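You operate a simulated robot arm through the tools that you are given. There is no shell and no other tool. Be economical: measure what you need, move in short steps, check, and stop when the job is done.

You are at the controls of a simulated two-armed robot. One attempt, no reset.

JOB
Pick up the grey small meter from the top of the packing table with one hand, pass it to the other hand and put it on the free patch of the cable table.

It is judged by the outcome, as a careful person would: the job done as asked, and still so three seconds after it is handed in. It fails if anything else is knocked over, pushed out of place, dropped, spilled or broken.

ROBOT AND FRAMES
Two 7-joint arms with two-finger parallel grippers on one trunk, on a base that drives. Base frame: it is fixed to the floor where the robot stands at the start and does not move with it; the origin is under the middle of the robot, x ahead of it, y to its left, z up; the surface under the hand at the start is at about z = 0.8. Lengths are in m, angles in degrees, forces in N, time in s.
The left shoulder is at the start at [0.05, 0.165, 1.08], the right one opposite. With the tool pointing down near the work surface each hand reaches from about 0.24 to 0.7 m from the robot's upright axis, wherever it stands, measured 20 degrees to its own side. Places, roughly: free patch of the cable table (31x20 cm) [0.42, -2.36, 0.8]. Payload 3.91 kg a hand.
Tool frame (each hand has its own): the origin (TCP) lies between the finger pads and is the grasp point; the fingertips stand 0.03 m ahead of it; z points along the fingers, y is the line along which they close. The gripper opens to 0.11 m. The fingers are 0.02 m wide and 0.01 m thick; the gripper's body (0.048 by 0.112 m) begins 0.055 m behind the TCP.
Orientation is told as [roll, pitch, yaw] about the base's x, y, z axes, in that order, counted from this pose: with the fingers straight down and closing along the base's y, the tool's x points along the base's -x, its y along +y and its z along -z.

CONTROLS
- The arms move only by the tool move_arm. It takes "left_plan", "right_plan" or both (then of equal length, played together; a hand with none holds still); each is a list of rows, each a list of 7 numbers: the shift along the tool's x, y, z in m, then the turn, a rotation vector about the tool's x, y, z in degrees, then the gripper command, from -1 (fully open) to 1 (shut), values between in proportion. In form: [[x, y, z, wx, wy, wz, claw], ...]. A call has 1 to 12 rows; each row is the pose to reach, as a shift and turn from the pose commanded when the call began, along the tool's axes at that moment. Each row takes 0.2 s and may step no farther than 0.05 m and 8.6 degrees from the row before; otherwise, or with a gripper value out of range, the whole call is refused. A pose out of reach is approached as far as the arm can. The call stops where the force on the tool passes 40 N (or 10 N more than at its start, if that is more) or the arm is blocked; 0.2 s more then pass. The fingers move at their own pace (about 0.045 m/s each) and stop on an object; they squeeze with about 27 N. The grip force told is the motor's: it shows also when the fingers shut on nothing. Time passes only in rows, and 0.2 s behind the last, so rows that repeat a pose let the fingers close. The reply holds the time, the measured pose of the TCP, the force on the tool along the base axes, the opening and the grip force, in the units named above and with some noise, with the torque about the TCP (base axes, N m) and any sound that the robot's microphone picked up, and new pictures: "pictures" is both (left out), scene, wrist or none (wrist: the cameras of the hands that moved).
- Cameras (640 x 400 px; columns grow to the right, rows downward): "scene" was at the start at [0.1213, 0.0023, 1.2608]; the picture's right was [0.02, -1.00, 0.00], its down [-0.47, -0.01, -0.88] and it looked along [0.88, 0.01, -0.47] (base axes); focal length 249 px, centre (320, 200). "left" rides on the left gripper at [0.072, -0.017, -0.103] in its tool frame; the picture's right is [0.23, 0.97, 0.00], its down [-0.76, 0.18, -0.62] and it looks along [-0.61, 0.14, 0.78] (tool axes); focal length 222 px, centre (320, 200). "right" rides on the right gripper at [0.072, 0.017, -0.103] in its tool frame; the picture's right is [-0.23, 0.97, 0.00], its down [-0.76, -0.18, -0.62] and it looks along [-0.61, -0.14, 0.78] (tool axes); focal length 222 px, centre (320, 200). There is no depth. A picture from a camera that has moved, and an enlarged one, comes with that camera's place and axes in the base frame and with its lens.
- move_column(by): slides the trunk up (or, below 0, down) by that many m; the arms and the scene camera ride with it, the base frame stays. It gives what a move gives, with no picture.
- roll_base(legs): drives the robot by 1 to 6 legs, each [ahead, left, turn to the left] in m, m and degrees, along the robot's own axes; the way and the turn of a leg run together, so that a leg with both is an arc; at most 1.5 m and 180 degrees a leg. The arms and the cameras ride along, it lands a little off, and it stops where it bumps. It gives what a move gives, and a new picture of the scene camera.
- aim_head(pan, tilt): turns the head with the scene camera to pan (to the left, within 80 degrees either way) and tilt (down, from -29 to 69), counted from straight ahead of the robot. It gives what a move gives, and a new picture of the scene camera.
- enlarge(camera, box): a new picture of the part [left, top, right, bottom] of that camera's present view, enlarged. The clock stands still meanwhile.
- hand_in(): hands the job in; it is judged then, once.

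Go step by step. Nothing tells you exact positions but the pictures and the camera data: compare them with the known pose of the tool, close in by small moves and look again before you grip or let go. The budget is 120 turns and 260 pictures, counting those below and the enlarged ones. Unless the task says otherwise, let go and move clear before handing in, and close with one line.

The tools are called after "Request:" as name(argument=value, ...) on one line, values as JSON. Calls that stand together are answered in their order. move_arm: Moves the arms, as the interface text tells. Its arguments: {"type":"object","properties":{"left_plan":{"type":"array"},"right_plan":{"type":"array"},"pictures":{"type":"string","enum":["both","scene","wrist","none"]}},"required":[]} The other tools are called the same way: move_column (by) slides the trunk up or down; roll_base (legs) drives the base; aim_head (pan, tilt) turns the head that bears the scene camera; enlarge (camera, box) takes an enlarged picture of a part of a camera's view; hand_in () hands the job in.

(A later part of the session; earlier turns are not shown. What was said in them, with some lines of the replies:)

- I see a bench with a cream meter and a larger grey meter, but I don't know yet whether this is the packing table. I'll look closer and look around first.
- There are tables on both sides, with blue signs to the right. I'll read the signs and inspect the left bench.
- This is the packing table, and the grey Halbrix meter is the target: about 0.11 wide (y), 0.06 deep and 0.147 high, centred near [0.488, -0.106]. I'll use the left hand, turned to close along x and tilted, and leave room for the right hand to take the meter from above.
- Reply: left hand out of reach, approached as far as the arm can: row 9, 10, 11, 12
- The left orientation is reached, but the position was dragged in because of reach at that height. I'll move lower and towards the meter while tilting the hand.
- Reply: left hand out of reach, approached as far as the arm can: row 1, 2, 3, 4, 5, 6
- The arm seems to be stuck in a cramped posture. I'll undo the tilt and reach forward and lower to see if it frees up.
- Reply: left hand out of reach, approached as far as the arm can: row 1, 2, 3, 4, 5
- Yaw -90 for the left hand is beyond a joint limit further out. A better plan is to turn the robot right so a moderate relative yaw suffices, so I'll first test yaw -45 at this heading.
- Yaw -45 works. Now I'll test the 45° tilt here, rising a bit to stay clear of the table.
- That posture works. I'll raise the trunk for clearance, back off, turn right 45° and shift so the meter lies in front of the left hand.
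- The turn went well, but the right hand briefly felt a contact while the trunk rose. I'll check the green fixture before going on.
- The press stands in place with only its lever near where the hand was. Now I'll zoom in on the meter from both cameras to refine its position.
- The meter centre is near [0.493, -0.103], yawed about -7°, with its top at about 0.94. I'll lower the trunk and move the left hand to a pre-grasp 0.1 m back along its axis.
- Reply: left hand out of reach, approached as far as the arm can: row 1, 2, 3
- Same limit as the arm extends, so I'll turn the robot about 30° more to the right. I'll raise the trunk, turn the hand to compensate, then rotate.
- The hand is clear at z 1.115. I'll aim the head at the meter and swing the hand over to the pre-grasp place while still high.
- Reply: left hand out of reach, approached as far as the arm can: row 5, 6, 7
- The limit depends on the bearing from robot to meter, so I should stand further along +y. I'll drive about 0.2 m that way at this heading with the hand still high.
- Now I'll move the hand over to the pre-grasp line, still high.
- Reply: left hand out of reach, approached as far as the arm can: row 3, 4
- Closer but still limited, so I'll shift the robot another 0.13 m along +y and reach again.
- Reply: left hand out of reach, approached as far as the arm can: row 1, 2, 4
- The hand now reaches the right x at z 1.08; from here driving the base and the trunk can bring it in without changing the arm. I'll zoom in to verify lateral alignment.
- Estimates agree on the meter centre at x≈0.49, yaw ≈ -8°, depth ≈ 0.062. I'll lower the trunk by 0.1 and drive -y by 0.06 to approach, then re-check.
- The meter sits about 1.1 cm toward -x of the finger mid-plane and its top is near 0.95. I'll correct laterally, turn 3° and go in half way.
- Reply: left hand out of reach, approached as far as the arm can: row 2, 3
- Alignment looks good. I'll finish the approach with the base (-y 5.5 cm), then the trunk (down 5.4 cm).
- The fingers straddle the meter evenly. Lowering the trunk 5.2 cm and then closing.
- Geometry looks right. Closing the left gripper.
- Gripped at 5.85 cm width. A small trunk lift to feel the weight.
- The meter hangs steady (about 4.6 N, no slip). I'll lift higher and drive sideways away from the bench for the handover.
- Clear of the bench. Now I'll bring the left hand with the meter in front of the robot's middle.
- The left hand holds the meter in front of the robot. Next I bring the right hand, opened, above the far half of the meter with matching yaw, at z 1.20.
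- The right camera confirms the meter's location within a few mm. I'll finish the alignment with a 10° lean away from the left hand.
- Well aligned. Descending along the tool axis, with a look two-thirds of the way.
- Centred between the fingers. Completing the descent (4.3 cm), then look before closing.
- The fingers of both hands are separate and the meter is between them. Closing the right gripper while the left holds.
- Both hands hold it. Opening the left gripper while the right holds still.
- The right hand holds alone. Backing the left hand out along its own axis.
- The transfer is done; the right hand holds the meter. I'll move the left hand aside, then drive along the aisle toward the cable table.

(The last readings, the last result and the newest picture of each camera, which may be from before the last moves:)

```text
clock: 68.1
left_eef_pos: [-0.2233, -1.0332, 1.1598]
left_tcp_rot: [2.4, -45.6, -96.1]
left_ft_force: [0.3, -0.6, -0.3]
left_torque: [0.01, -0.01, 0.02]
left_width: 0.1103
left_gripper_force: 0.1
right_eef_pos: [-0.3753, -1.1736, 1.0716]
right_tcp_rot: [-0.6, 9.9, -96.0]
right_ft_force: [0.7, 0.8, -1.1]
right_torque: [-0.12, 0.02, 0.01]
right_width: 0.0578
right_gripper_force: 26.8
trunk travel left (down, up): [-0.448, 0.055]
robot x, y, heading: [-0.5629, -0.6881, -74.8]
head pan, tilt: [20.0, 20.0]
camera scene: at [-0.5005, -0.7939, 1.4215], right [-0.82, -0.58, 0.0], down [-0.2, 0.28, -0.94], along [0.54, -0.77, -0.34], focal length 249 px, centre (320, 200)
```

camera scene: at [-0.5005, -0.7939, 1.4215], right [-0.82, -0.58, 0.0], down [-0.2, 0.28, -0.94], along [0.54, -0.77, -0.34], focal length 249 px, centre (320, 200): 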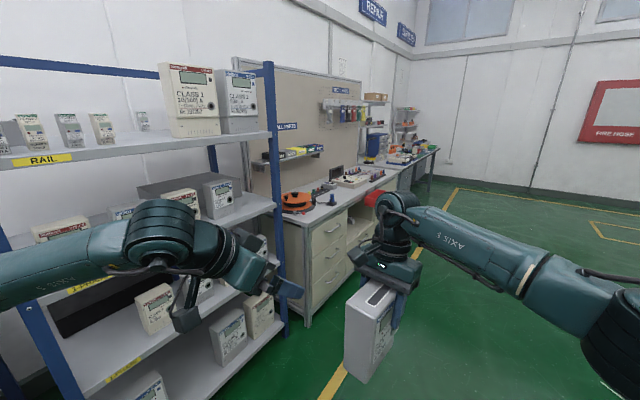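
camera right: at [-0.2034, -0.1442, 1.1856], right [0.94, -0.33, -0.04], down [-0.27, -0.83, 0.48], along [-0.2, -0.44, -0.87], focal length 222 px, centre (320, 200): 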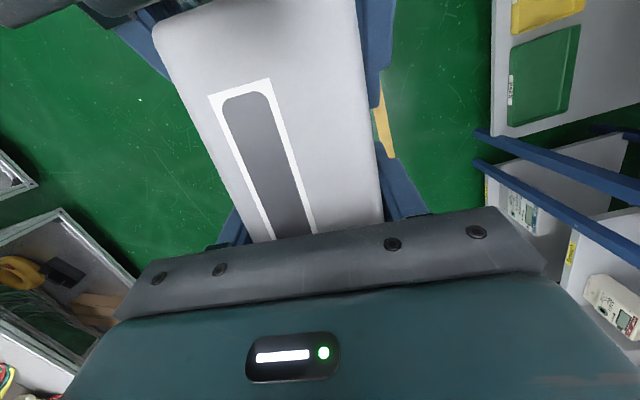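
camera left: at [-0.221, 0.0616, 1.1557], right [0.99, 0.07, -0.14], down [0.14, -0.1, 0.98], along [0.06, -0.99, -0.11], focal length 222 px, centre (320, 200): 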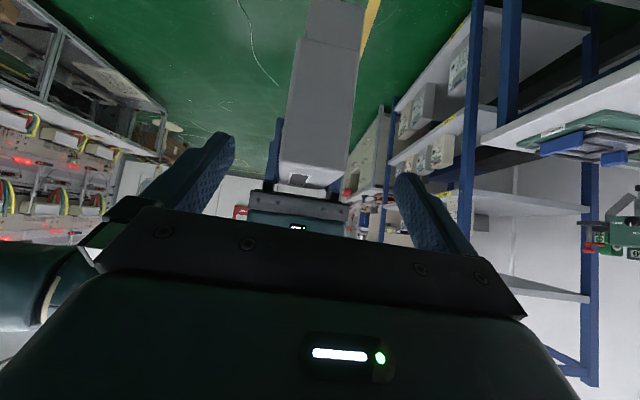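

Path is clear (rack front at x≈0.42). Continuing to about y = -2.1 and turning to face the cable table.

Request:
roll_base(legs=[[1.247, -0.37, 0], [0, 0, 74.8]])

Request:
aim_head(pan=0, tilt=25)

```text
clock: 77.9
left_eef_pos: [-0.1764, -1.7552, 1.1594]
left_tcp_rot: [2.3, -45.6, -21.8]
left_ft_force: [-0.7, -0.4, -0.8]
left_torque: [-0.02, 0.03, 0.04]
left_width: 0.1104
left_gripper_force: 0.2
right_eef_pos: [-0.0827, -1.9391, 1.0701]
right_tcp_rot: [-0.5, 10.0, -21.6]
right_ft_force: [0.0, 0.2, -0.3]
right_torque: [-0.05, -0.06, 0.0]
right_width: 0.058
right_gripper_force: 26.6
trunk travel left (down, up): [-0.448, 0.055]
robot x, y, heading: [-0.5985, -1.987, -0.3]
head pan, tilt: [20.0, 20.0]
camera scene: at [-0.4801, -1.9567, 1.4216], right [0.33, -0.94, 0.0], down [-0.32, -0.11, -0.94], along [0.89, 0.31, -0.34], focal length 249 px, centre (320, 200)
```

scene: 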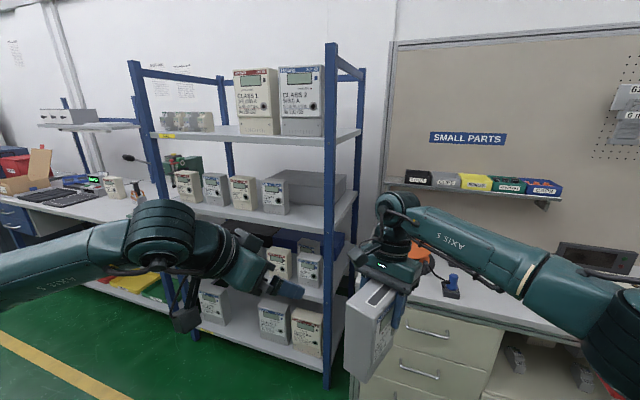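

```text
clock: 78.7
left_eef_pos: [-0.176, -1.754, 1.1606]
left_tcp_rot: [2.3, -45.7, -21.9]
left_ft_force: [-0.1, -0.6, -0.1]
left_torque: [0.0, -0.01, 0.01]
left_width: 0.11
left_gripper_force: 0.2
right_eef_pos: [-0.0814, -1.9385, 1.0698]
right_tcp_rot: [-0.4, 10.0, -21.7]
right_ft_force: [0.0, -0.3, 0.1]
right_torque: [-0.03, -0.09, 0.0]
right_width: 0.0581
right_gripper_force: 27.1
trunk travel left (down, up): [-0.448, 0.055]
robot x, y, heading: [-0.5977, -1.991, -0.4]
head pan, tilt: [0.0, 25.0]
camera scene: at [-0.4756, -1.9886, 1.4135], right [-0.01, -1.0, 0.0], down [-0.42, 0.0, -0.91], along [0.91, -0.01, -0.42], focal length 249 px, centre (320, 200)
```

scene: 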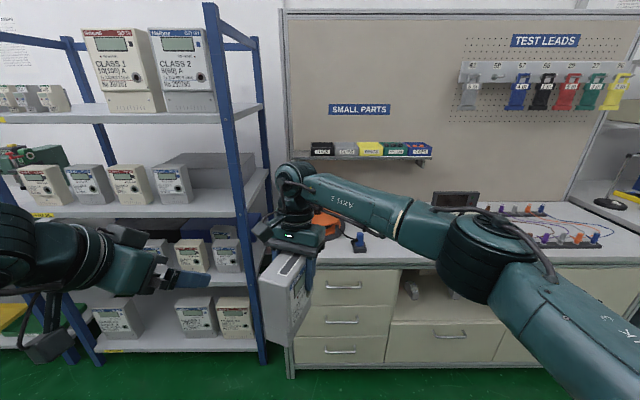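

I see the cable table (front edge x≈0.27), but my right arm hides the patch. I'll move right to y≈-2.6 to see it between the hands.

Request:
roll_base(legs=[[0, -0.62, 0]])

Request:
aim_head(pan=12, tilt=30)

Request:
enlarge(camera="scene", box=[160, 100, 480, 300])

```text
clock: 84.7
left_eef_pos: [-0.1816, -2.3754, 1.1591]
left_tcp_rot: [2.2, -45.6, -21.8]
left_ft_force: [0.5, 0.2, 0.9]
left_torque: [0.0, 0.02, 0.03]
left_width: 0.1101
left_gripper_force: 0.0
right_eef_pos: [-0.0884, -2.5612, 1.07]
right_tcp_rot: [-0.5, 10.1, -21.8]
right_ft_force: [0.0, -0.3, 0.1]
right_torque: [-0.07, -0.09, 0.03]
right_width: 0.0584
right_gripper_force: 26.6
trunk travel left (down, up): [-0.448, 0.055]
robot x, y, heading: [-0.6033, -2.6096, -0.4]
head pan, tilt: [0.0, 25.0]
camera scene: at [-0.4803, -2.611, 1.4135], right [-0.01, -1.0, 0.0], down [-0.42, 0.0, -0.91], along [0.91, -0.01, -0.42], focal length 249 px, centre (320, 200)
```

scene: 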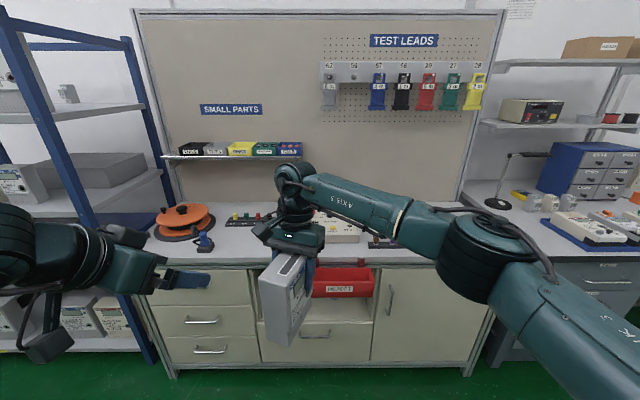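

```text
clock: 85.4
left_eef_pos: [-0.1812, -2.3767, 1.1597]
left_tcp_rot: [2.4, -45.6, -21.9]
left_ft_force: [-0.2, -0.6, -0.7]
left_torque: [0.03, 0.0, -0.03]
left_width: 0.1101
left_gripper_force: 0.1
right_eef_pos: [-0.0879, -2.5615, 1.0705]
right_tcp_rot: [-0.5, 10.0, -21.7]
right_ft_force: [0.4, 0.7, -0.5]
right_torque: [0.0, -0.09, -0.01]
right_width: 0.0579
right_gripper_force: 27.2
trunk travel left (down, up): [-0.448, 0.055]
robot x, y, heading: [-0.6034, -2.6114, -0.4]
head pan, tilt: [12.0, 30.0]
camera scene: at [-0.4838, -2.5921, 1.4055], right [0.2, -0.98, 0.0], down [-0.49, -0.1, -0.87], along [0.85, 0.17, -0.5], focal length 249 px, centre (320, 200)
```

scene: 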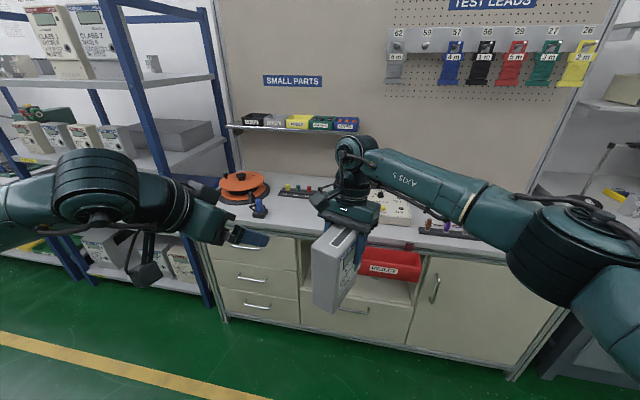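

```text
2.00 times, centred on (320, 200) of scene
camera zoom: at [-0.4838, -2.5921, 1.4055], right [0.2, -0.98, 0.0], down [-0.49, -0.1, -0.87], along [0.85, 0.17, -0.5], focal length 499 px, centre (320, 200)
```

zoom: 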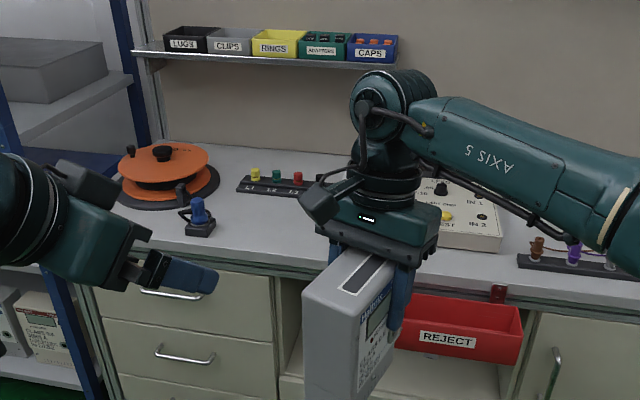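

The patch centre projects between the blue connector, the terminal strip and the test box, and it is free. I'll drive left 0.195 and ahead 0.48 with the meter still high.

Request:
roll_base(legs=[[0, 0.195, 0.4], [0.3, 0, 0]])

Request:
aim_head(pan=0, tilt=38)

Request:
enlarge(camera="right", box=[0, 0, 640, 400])

```text
clock: 89.4
left_eef_pos: [0.1183, -2.1761, 1.1596]
left_tcp_rot: [2.2, -45.7, -21.2]
left_ft_force: [-0.1, 0.1, 0.4]
left_torque: [0.0, 0.01, -0.03]
left_width: 0.1102
left_gripper_force: 0.1
right_eef_pos: [0.2139, -2.3605, 1.0695]
right_tcp_rot: [-0.4, 10.0, -21.2]
right_ft_force: [0.5, 0.5, -0.3]
right_torque: [-0.03, -0.06, -0.02]
right_width: 0.058
right_gripper_force: 27.0
trunk travel left (down, up): [-0.448, 0.055]
robot x, y, heading: [-0.3018, -2.4182, 0.4]
head pan, tilt: [12.0, 30.0]
camera scene: at [-0.1811, -2.3949, 1.4054], right [0.21, -0.98, 0.0], down [-0.49, -0.11, -0.87], along [0.85, 0.18, -0.5], focal length 249 px, centre (320, 200)
```

scene: 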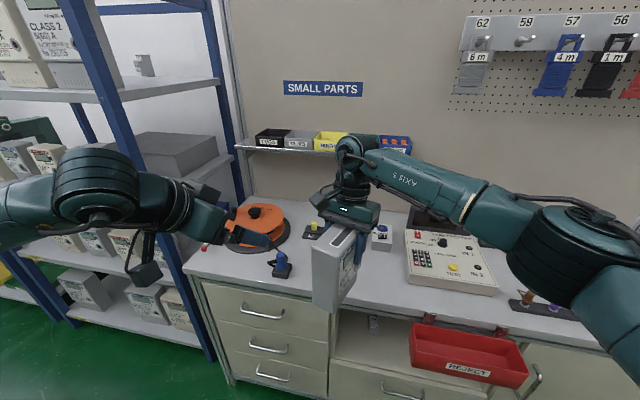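

```text
clock: 90.1
left_eef_pos: [0.1184, -2.1755, 1.1598]
left_tcp_rot: [2.4, -45.6, -21.2]
left_ft_force: [0.3, -0.3, 0.3]
left_torque: [-0.02, 0.01, -0.04]
left_width: 0.1101
left_gripper_force: 0.1
right_eef_pos: [0.2143, -2.3606, 1.0707]
right_tcp_rot: [-0.5, 10.0, -21.0]
right_ft_force: [0.1, 0.6, -0.1]
right_torque: [-0.05, -0.09, -0.01]
right_width: 0.0575
right_gripper_force: 27.0
trunk travel left (down, up): [-0.448, 0.055]
robot x, y, heading: [-0.2992, -2.4167, -0.0]
head pan, tilt: [0.0, 38.0]
camera scene: at [-0.1839, -2.4137, 1.3932], right [0.0, -1.0, 0.0], down [-0.62, 0.0, -0.79], along [0.79, 0.0, -0.62], focal length 249 px, centre (320, 200)
```

scene: 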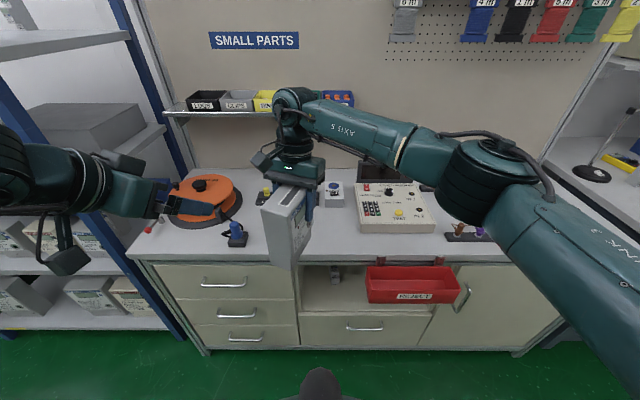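

```text
1.00 times, centred on (320, 200) of right (not enlarged: the box is as wide or as high as the picture)
camera zoom: at [0.1711, -2.3244, 1.1852], right [0.56, 0.83, -0.05], down [0.74, -0.47, 0.48], along [0.38, -0.3, -0.87], focal length 222 px, centre (320, 200)
```

zoom: 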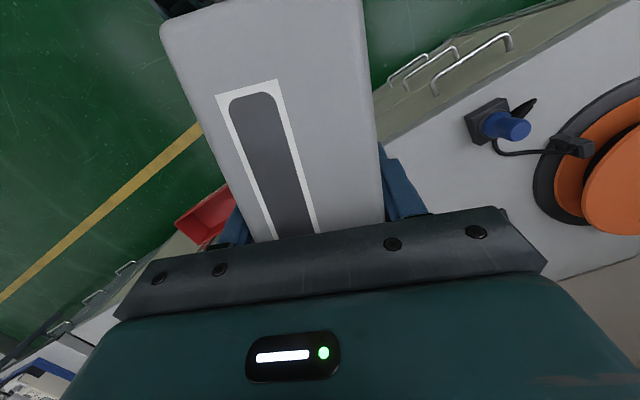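

A red REJECT tray hangs at the table's front, so I'll keep the base back: drive ahead only 0.15 and extend the arm for the rest.

Request:
roll_base(legs=[[0.15, 0, 0]])

Request:
enlarge(camera="scene", box=[160, 130, 480, 330])

```text
clock: 91.5
left_eef_pos: [0.2697, -2.1747, 1.1602]
left_tcp_rot: [2.2, -45.6, -21.2]
left_ft_force: [0.6, 0.2, -0.3]
left_torque: [0.03, 0.01, 0.0]
left_width: 0.11
left_gripper_force: 0.0
right_eef_pos: [0.3647, -2.358, 1.0698]
right_tcp_rot: [-0.5, 10.2, -21.0]
right_ft_force: [1.0, 0.6, -0.3]
right_torque: [-0.08, -0.11, -0.01]
right_width: 0.0579
right_gripper_force: 27.3
trunk travel left (down, up): [-0.448, 0.055]
robot x, y, heading: [-0.1508, -2.4115, 0.1]
head pan, tilt: [0.0, 38.0]
camera scene: at [-0.0326, -2.413, 1.393], right [0.0, -1.0, 0.0], down [-0.62, 0.0, -0.79], along [0.79, 0.0, -0.62], focal length 249 px, centre (320, 200)
```

scene: 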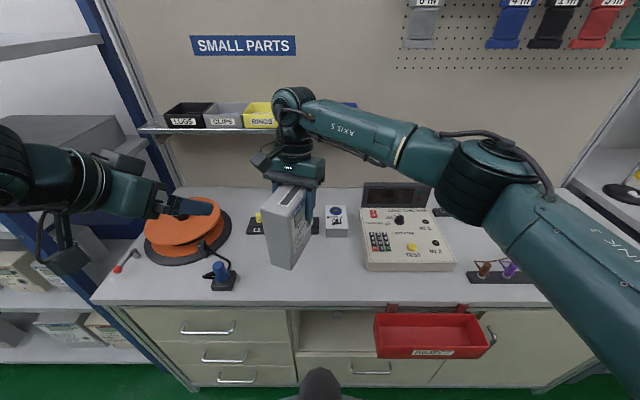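

```text
2.00 times, centred on (320, 230) of scene
camera zoom: at [-0.0326, -2.413, 1.393], right [0.0, -1.0, 0.0], down [-0.62, 0.0, -0.79], along [0.79, 0.0, -0.62], focal length 499 px, centre (320, 140)
```

zoom: 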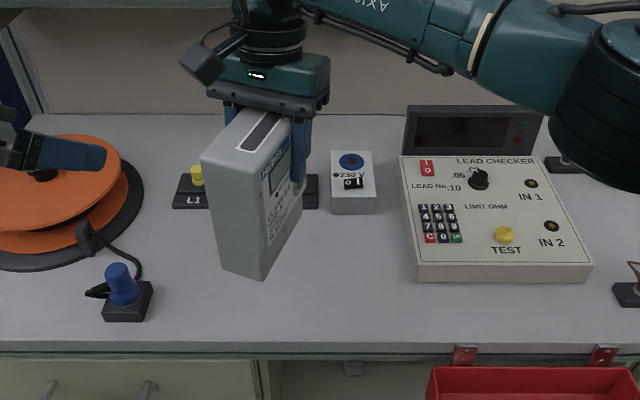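

The free area between connector, terminals, 230 V socket and lead checker is clear. Extending the arm 7 cm to above the patch centre.

Request:
move_arm(right_plan=[[-0.024, 0.006, -0.004, 0, 0, 0, 1], [-0.048, 0.012, -0.008, 0, 0, 0, 1], [-0.071, 0.018, -0.0126, 0, 0, 0, 1]], pictures="scene")

Request:
move_column(by=-0.1)

Request:
enlarge(camera="scene", box=[160, 130, 480, 330])

Request:
enlarge(camera="right", box=[0, 0, 640, 400])

```text
clock: 92.3
left_eef_pos: [0.2681, -2.1755, 1.1605]
left_tcp_rot: [2.5, -45.6, -21.3]
left_ft_force: [-1.0, 0.3, -0.2]
left_torque: [0.0, 0.02, 0.01]
left_width: 0.1101
left_gripper_force: 0.1
right_eef_pos: [0.4222, -2.3753, 1.0708]
right_tcp_rot: [-0.2, 10.0, -21.0]
right_ft_force: [-0.6, 0.2, -0.8]
right_torque: [0.0, -0.08, -0.01]
right_width: 0.058
right_gripper_force: 27.1
right hand out of reach, approached as far as the arm can: row 3
trunk travel left (down, up): [-0.448, 0.055]
robot x, y, heading: [-0.1514, -2.4146, 0.2]
head pan, tilt: [0.0, 38.0]
camera scene: at [-0.0334, -2.4139, 1.3931], right [0.0, -1.0, 0.0], down [-0.62, 0.0, -0.79], along [0.79, 0.0, -0.62], focal length 249 px, centre (320, 200)
```

scene: 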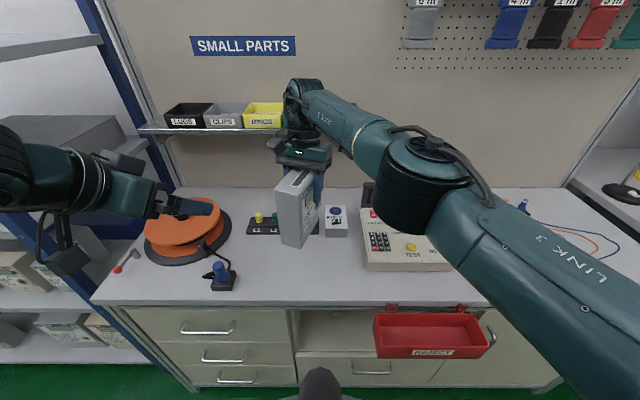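

```text
clock: 93.6
left_eef_pos: [0.2681, -2.1755, 1.0592]
left_tcp_rot: [2.2, -45.8, -21.1]
left_ft_force: [-0.1, -0.3, 0.7]
left_torque: [-0.02, -0.02, -0.01]
left_width: 0.1098
left_gripper_force: 0.1
right_eef_pos: [0.4227, -2.3745, 0.9704]
right_tcp_rot: [-0.4, 10.0, -21.1]
right_ft_force: [-0.1, -0.4, 0.2]
right_torque: [-0.05, -0.07, 0.02]
right_width: 0.058
right_gripper_force: 27.2
trunk travel left (down, up): [-0.348, 0.155]
robot x, y, heading: [-0.1516, -2.4141, 0.0]
head pan, tilt: [0.0, 38.0]
```

```text
2.00 times, centred on (320, 230) of scene
camera zoom: at [-0.0337, -2.4131, 1.2932], right [0.0, -1.0, 0.0], down [-0.62, 0.0, -0.79], along [0.79, 0.0, -0.62], focal length 499 px, centre (320, 140)
```

zoom: 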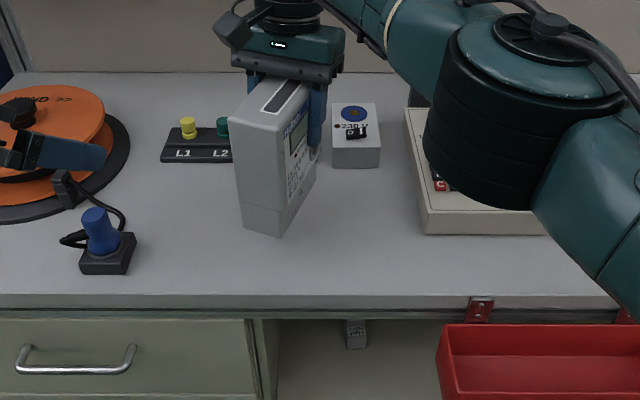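

```text
1.00 times, centred on (320, 200) of right (not enlarged: the box is as wide or as high as the picture)
camera zoom: at [0.3791, -2.3391, 1.0863], right [0.56, 0.83, -0.05], down [0.74, -0.47, 0.48], along [0.38, -0.3, -0.87], focal length 222 px, centre (320, 200)
```

zoom: 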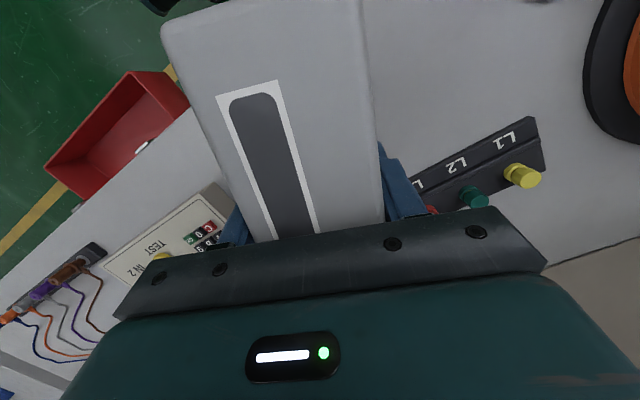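

Meter centre would be at about (0.404, -2.367), well inside the patch. Lowering 4 cm more by trunk, then the last bit gently by arm.

Request:
move_column(by=-0.04)

Request:
enlarge(camera="scene", box=[220, 100, 420, 240])

Request:
move_arm(right_plan=[[-0.0007, 0, 0.004, 0, 0, 0, 1], [-0.0014, 0, 0.008, 0, 0, 0, 1]], pictures="none")

```text
clock: 94.5
left_eef_pos: [0.2679, -2.1736, 1.0205]
left_tcp_rot: [2.3, -45.8, -21.2]
left_ft_force: [-0.5, 0.2, 0.1]
left_torque: [-0.01, 0.02, -0.01]
left_width: 0.1099
left_gripper_force: 0.0
right_eef_pos: [0.4232, -2.3745, 0.9316]
right_tcp_rot: [-0.3, 10.0, -21.0]
right_ft_force: [-0.4, 0.2, 0.0]
right_torque: [-0.04, -0.07, 0.0]
right_width: 0.058
right_gripper_force: 27.1
trunk travel left (down, up): [-0.308, 0.195]
robot x, y, heading: [-0.1489, -2.4128, 0.4]
head pan, tilt: [0.0, 38.0]
```

```text
2.86 times, centred on (320, 170) of scene
camera zoom: at [-0.0338, -2.4131, 1.2532], right [0.0, -1.0, 0.0], down [-0.62, 0.0, -0.79], along [0.79, 0.0, -0.62], focal length 712 px, centre (320, 286)
```

zoom: 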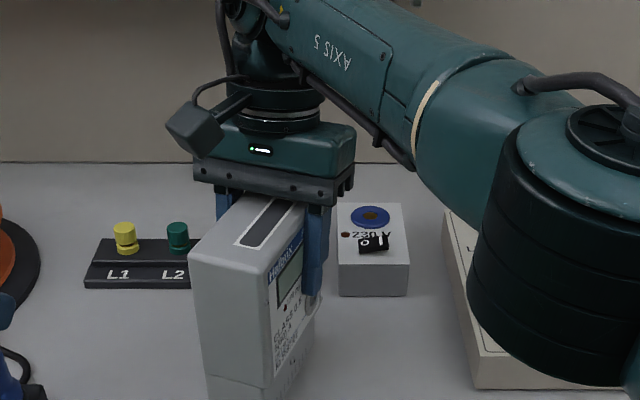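

```text
clock: 95.1
left_eef_pos: [0.2688, -2.1753, 1.0186]
left_tcp_rot: [2.3, -45.6, -21.1]
left_ft_force: [0.0, 0.1, -0.5]
left_torque: [-0.01, -0.03, 0.01]
left_width: 0.1101
left_gripper_force: 0.1
right_eef_pos: [0.4216, -2.3751, 0.9227]
right_tcp_rot: [-0.4, 10.1, -20.9]
right_ft_force: [0.3, 0.0, -0.6]
right_torque: [-0.01, -0.09, 0.02]
right_width: 0.0577
right_gripper_force: 26.8
trunk travel left (down, up): [-0.308, 0.195]
robot x, y, heading: [-0.1499, -2.4119, 0.3]
head pan, tilt: [0.0, 38.0]
```

No contact yet at 0.923. Continuing in 3 mm steps.

Request:
move_arm(right_plan=[[-0.0005, 0, 0.003, 0, 0, 0, 1]], pictures="none")

Request:
move_arm(right_plan=[[-0.0005, 0, 0.003, 0, 0, 0, 1]], pictures="scene")

```text
clock: 95.5
left_eef_pos: [0.2686, -2.1738, 1.0196]
left_tcp_rot: [2.3, -45.7, -21.2]
left_ft_force: [0.1, 0.8, -0.9]
left_torque: [0.0, 0.0, 0.03]
left_width: 0.1098
left_gripper_force: 0.1
right_eef_pos: [0.4227, -2.3744, 0.9191]
right_tcp_rot: [-0.4, 10.0, -21.1]
right_ft_force: [-0.2, -1.5, 0.5]
right_torque: [-0.02, -0.1, 0.02]
right_width: 0.0577
right_gripper_force: 26.7
trunk travel left (down, up): [-0.308, 0.195]
robot x, y, heading: [-0.1527, -2.4182, 0.3]
head pan, tilt: [0.0, 38.0]
```

```text
clock: 95.9
left_eef_pos: [0.2672, -2.1755, 1.0199]
left_tcp_rot: [2.4, -45.7, -21.2]
left_ft_force: [-0.9, -0.3, 0.1]
left_torque: [0.0, -0.02, 0.03]
left_width: 0.1101
left_gripper_force: 0.1
right_eef_pos: [0.4212, -2.3733, 0.9193]
right_tcp_rot: [-0.3, 9.8, -21.0]
right_ft_force: [-1.8, -0.5, 8.7]
right_torque: [0.07, -0.55, -0.07]
right_width: 0.0578
right_gripper_force: 26.9
trunk travel left (down, up): [-0.308, 0.195]
robot x, y, heading: [-0.149, -2.4145, 0.1]
head pan, tilt: [0.0, 38.0]
camera scene: at [-0.0349, -2.4132, 1.2536], right [0.0, -1.0, 0.0], down [-0.61, 0.0, -0.79], along [0.79, 0.0, -0.61], focal length 249 px, centre (320, 200)
```

scene: 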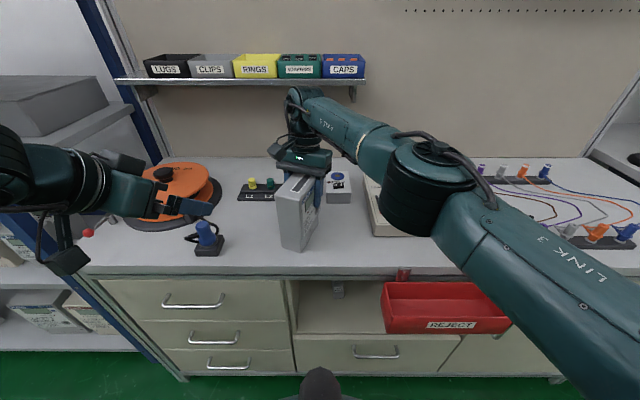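

Contact at z≈0.919 (8.7 N), as expected for resting on the table. Releasing gently, then looking.

Request:
move_arm(right_plan=[[0, 0, 0, 0, 0, 0, 0], [0, 0, 0, 0, 0, 0, -0.3], [0, 0, 0, 0, 0, 0, -0.6], [0, 0, 0, 0, 0, 0, -1], [0, 0, 0, 0, 0, 0, -1], [0, 0, 0, 0, 0, 0, -1]])

Request:
enlarge(camera="scene", box=[220, 130, 420, 270])

```text
clock: 97.3
left_eef_pos: [0.2684, -2.1745, 1.02]
left_tcp_rot: [2.4, -45.7, -21.2]
left_ft_force: [-0.8, -0.2, -0.6]
left_torque: [0.02, 0.0, -0.01]
left_width: 0.1101
left_gripper_force: 0.1
right_eef_pos: [0.4225, -2.3743, 0.9181]
right_tcp_rot: [-0.4, 10.0, -21.0]
right_ft_force: [0.2, -0.6, -0.2]
right_torque: [0.04, 0.02, 0.02]
right_width: 0.1102
right_gripper_force: 0.0
trunk travel left (down, up): [-0.308, 0.195]
robot x, y, heading: [-0.147, -2.4142, 0.2]
head pan, tilt: [0.0, 38.0]
camera scene: at [-0.034, -2.4131, 1.2532], right [0.0, -1.0, 0.0], down [-0.62, 0.0, -0.79], along [0.79, 0.0, -0.62], focal length 249 px, centre (320, 200)
camera right: at [0.3787, -2.3389, 1.032], right [0.56, 0.83, -0.05], down [0.74, -0.47, 0.48], along [0.38, -0.3, -0.87], focal length 222 px, centre (320, 200)
```

scene: 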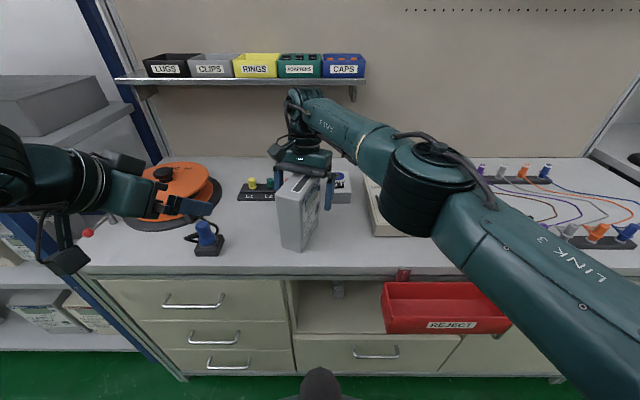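
right: 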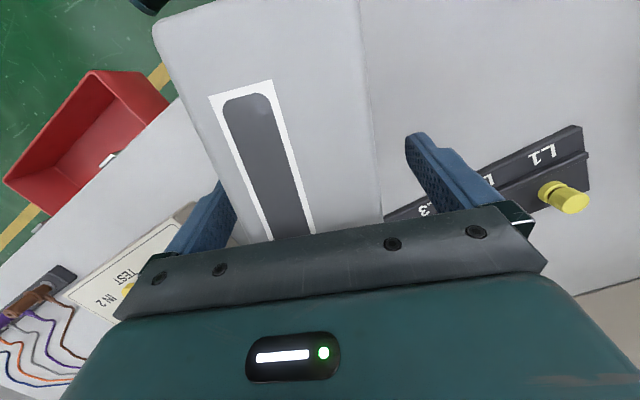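

```text
2.86 times, centred on (320, 200) of scene
camera zoom: at [-0.034, -2.4131, 1.2532], right [0.0, -1.0, 0.0], down [-0.62, 0.0, -0.79], along [0.79, 0.0, -0.62], focal length 712 px, centre (320, 200)
```

zoom: 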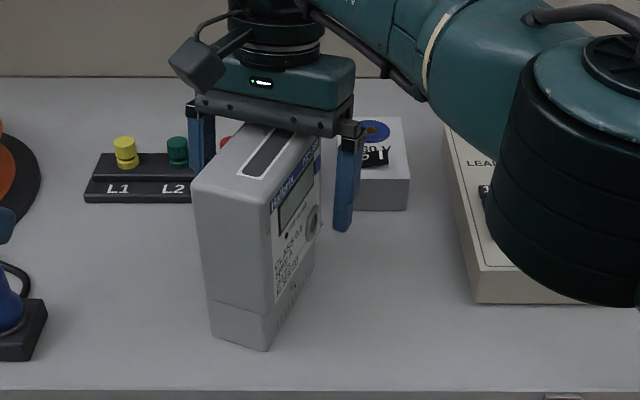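

The meter stands free and upright. Raising the trunk straight up to clear, then backing away.

Request:
move_column(by=0.16)

Request:
roll_base(legs=[[-0.35, 0, 0]])

Request:
enlarge(camera="scene", box=[160, 100, 480, 300])

```text
clock: 99.1
left_eef_pos: [0.2673, -2.1748, 1.1802]
left_tcp_rot: [2.3, -45.6, -21.2]
left_ft_force: [-0.2, -0.5, 0.4]
left_torque: [-0.04, 0.01, 0.01]
left_width: 0.11
left_gripper_force: 0.0
right_eef_pos: [0.4229, -2.374, 1.0776]
right_tcp_rot: [-0.5, 10.0, -21.0]
right_ft_force: [0.6, 0.2, -0.1]
right_torque: [-0.02, 0.03, -0.03]
right_width: 0.1101
right_gripper_force: 0.0
trunk travel left (down, up): [-0.468, 0.035]
robot x, y, heading: [-0.1517, -2.4189, 0.1]
head pan, tilt: [0.0, 38.0]
```

```text
clock: 101.4
left_eef_pos: [-0.0837, -2.1768, 1.1812]
left_tcp_rot: [2.4, -45.7, -21.0]
left_ft_force: [-0.1, -0.3, 0.5]
left_torque: [-0.02, -0.04, -0.03]
left_width: 0.1097
left_gripper_force: 0.1
right_eef_pos: [0.0716, -2.3743, 1.0779]
right_tcp_rot: [-0.4, 10.0, -20.9]
right_ft_force: [0.1, 0.8, -0.3]
right_torque: [0.01, 0.02, 0.02]
right_width: 0.11
right_gripper_force: 0.1
trunk travel left (down, up): [-0.468, 0.035]
robot x, y, heading: [-0.5016, -2.4171, 0.4]
head pan, tilt: [0.0, 38.0]
camera scene: at [-0.3845, -2.4146, 1.4133], right [0.01, -1.0, 0.0], down [-0.62, 0.0, -0.79], along [0.79, 0.0, -0.62], focal length 249 px, centre (320, 200)
```

scene: 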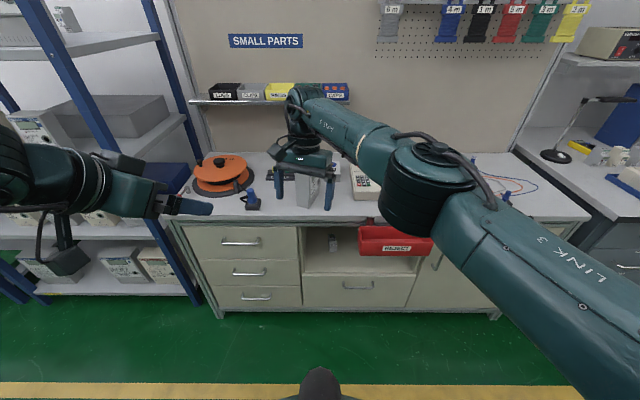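

```text
2.00 times, centred on (320, 200) of scene
camera zoom: at [-0.3845, -2.4146, 1.4133], right [0.01, -1.0, 0.0], down [-0.62, 0.0, -0.79], along [0.79, 0.0, -0.62], focal length 499 px, centre (320, 200)
```

zoom: 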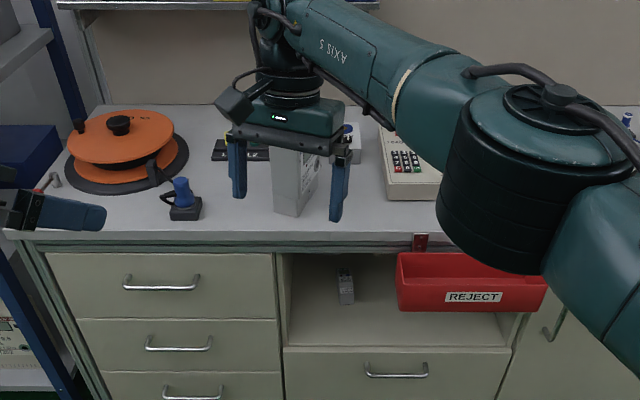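

The meter stands upright on the free patch, nothing around it has moved, and both hands are empty and clear. Handing in.

Request:
hand_in()

```text
The job is handed in.
```

The grey Halbrix meter was picked up from the packing table with the left hand, passed to the right hand, and now stands upright on the free patch of the cable table. I saw nothing knocked over or pushed; only the right hand felt one brief light contact, probably with the press lever on the packing table, as the trunk first rose.
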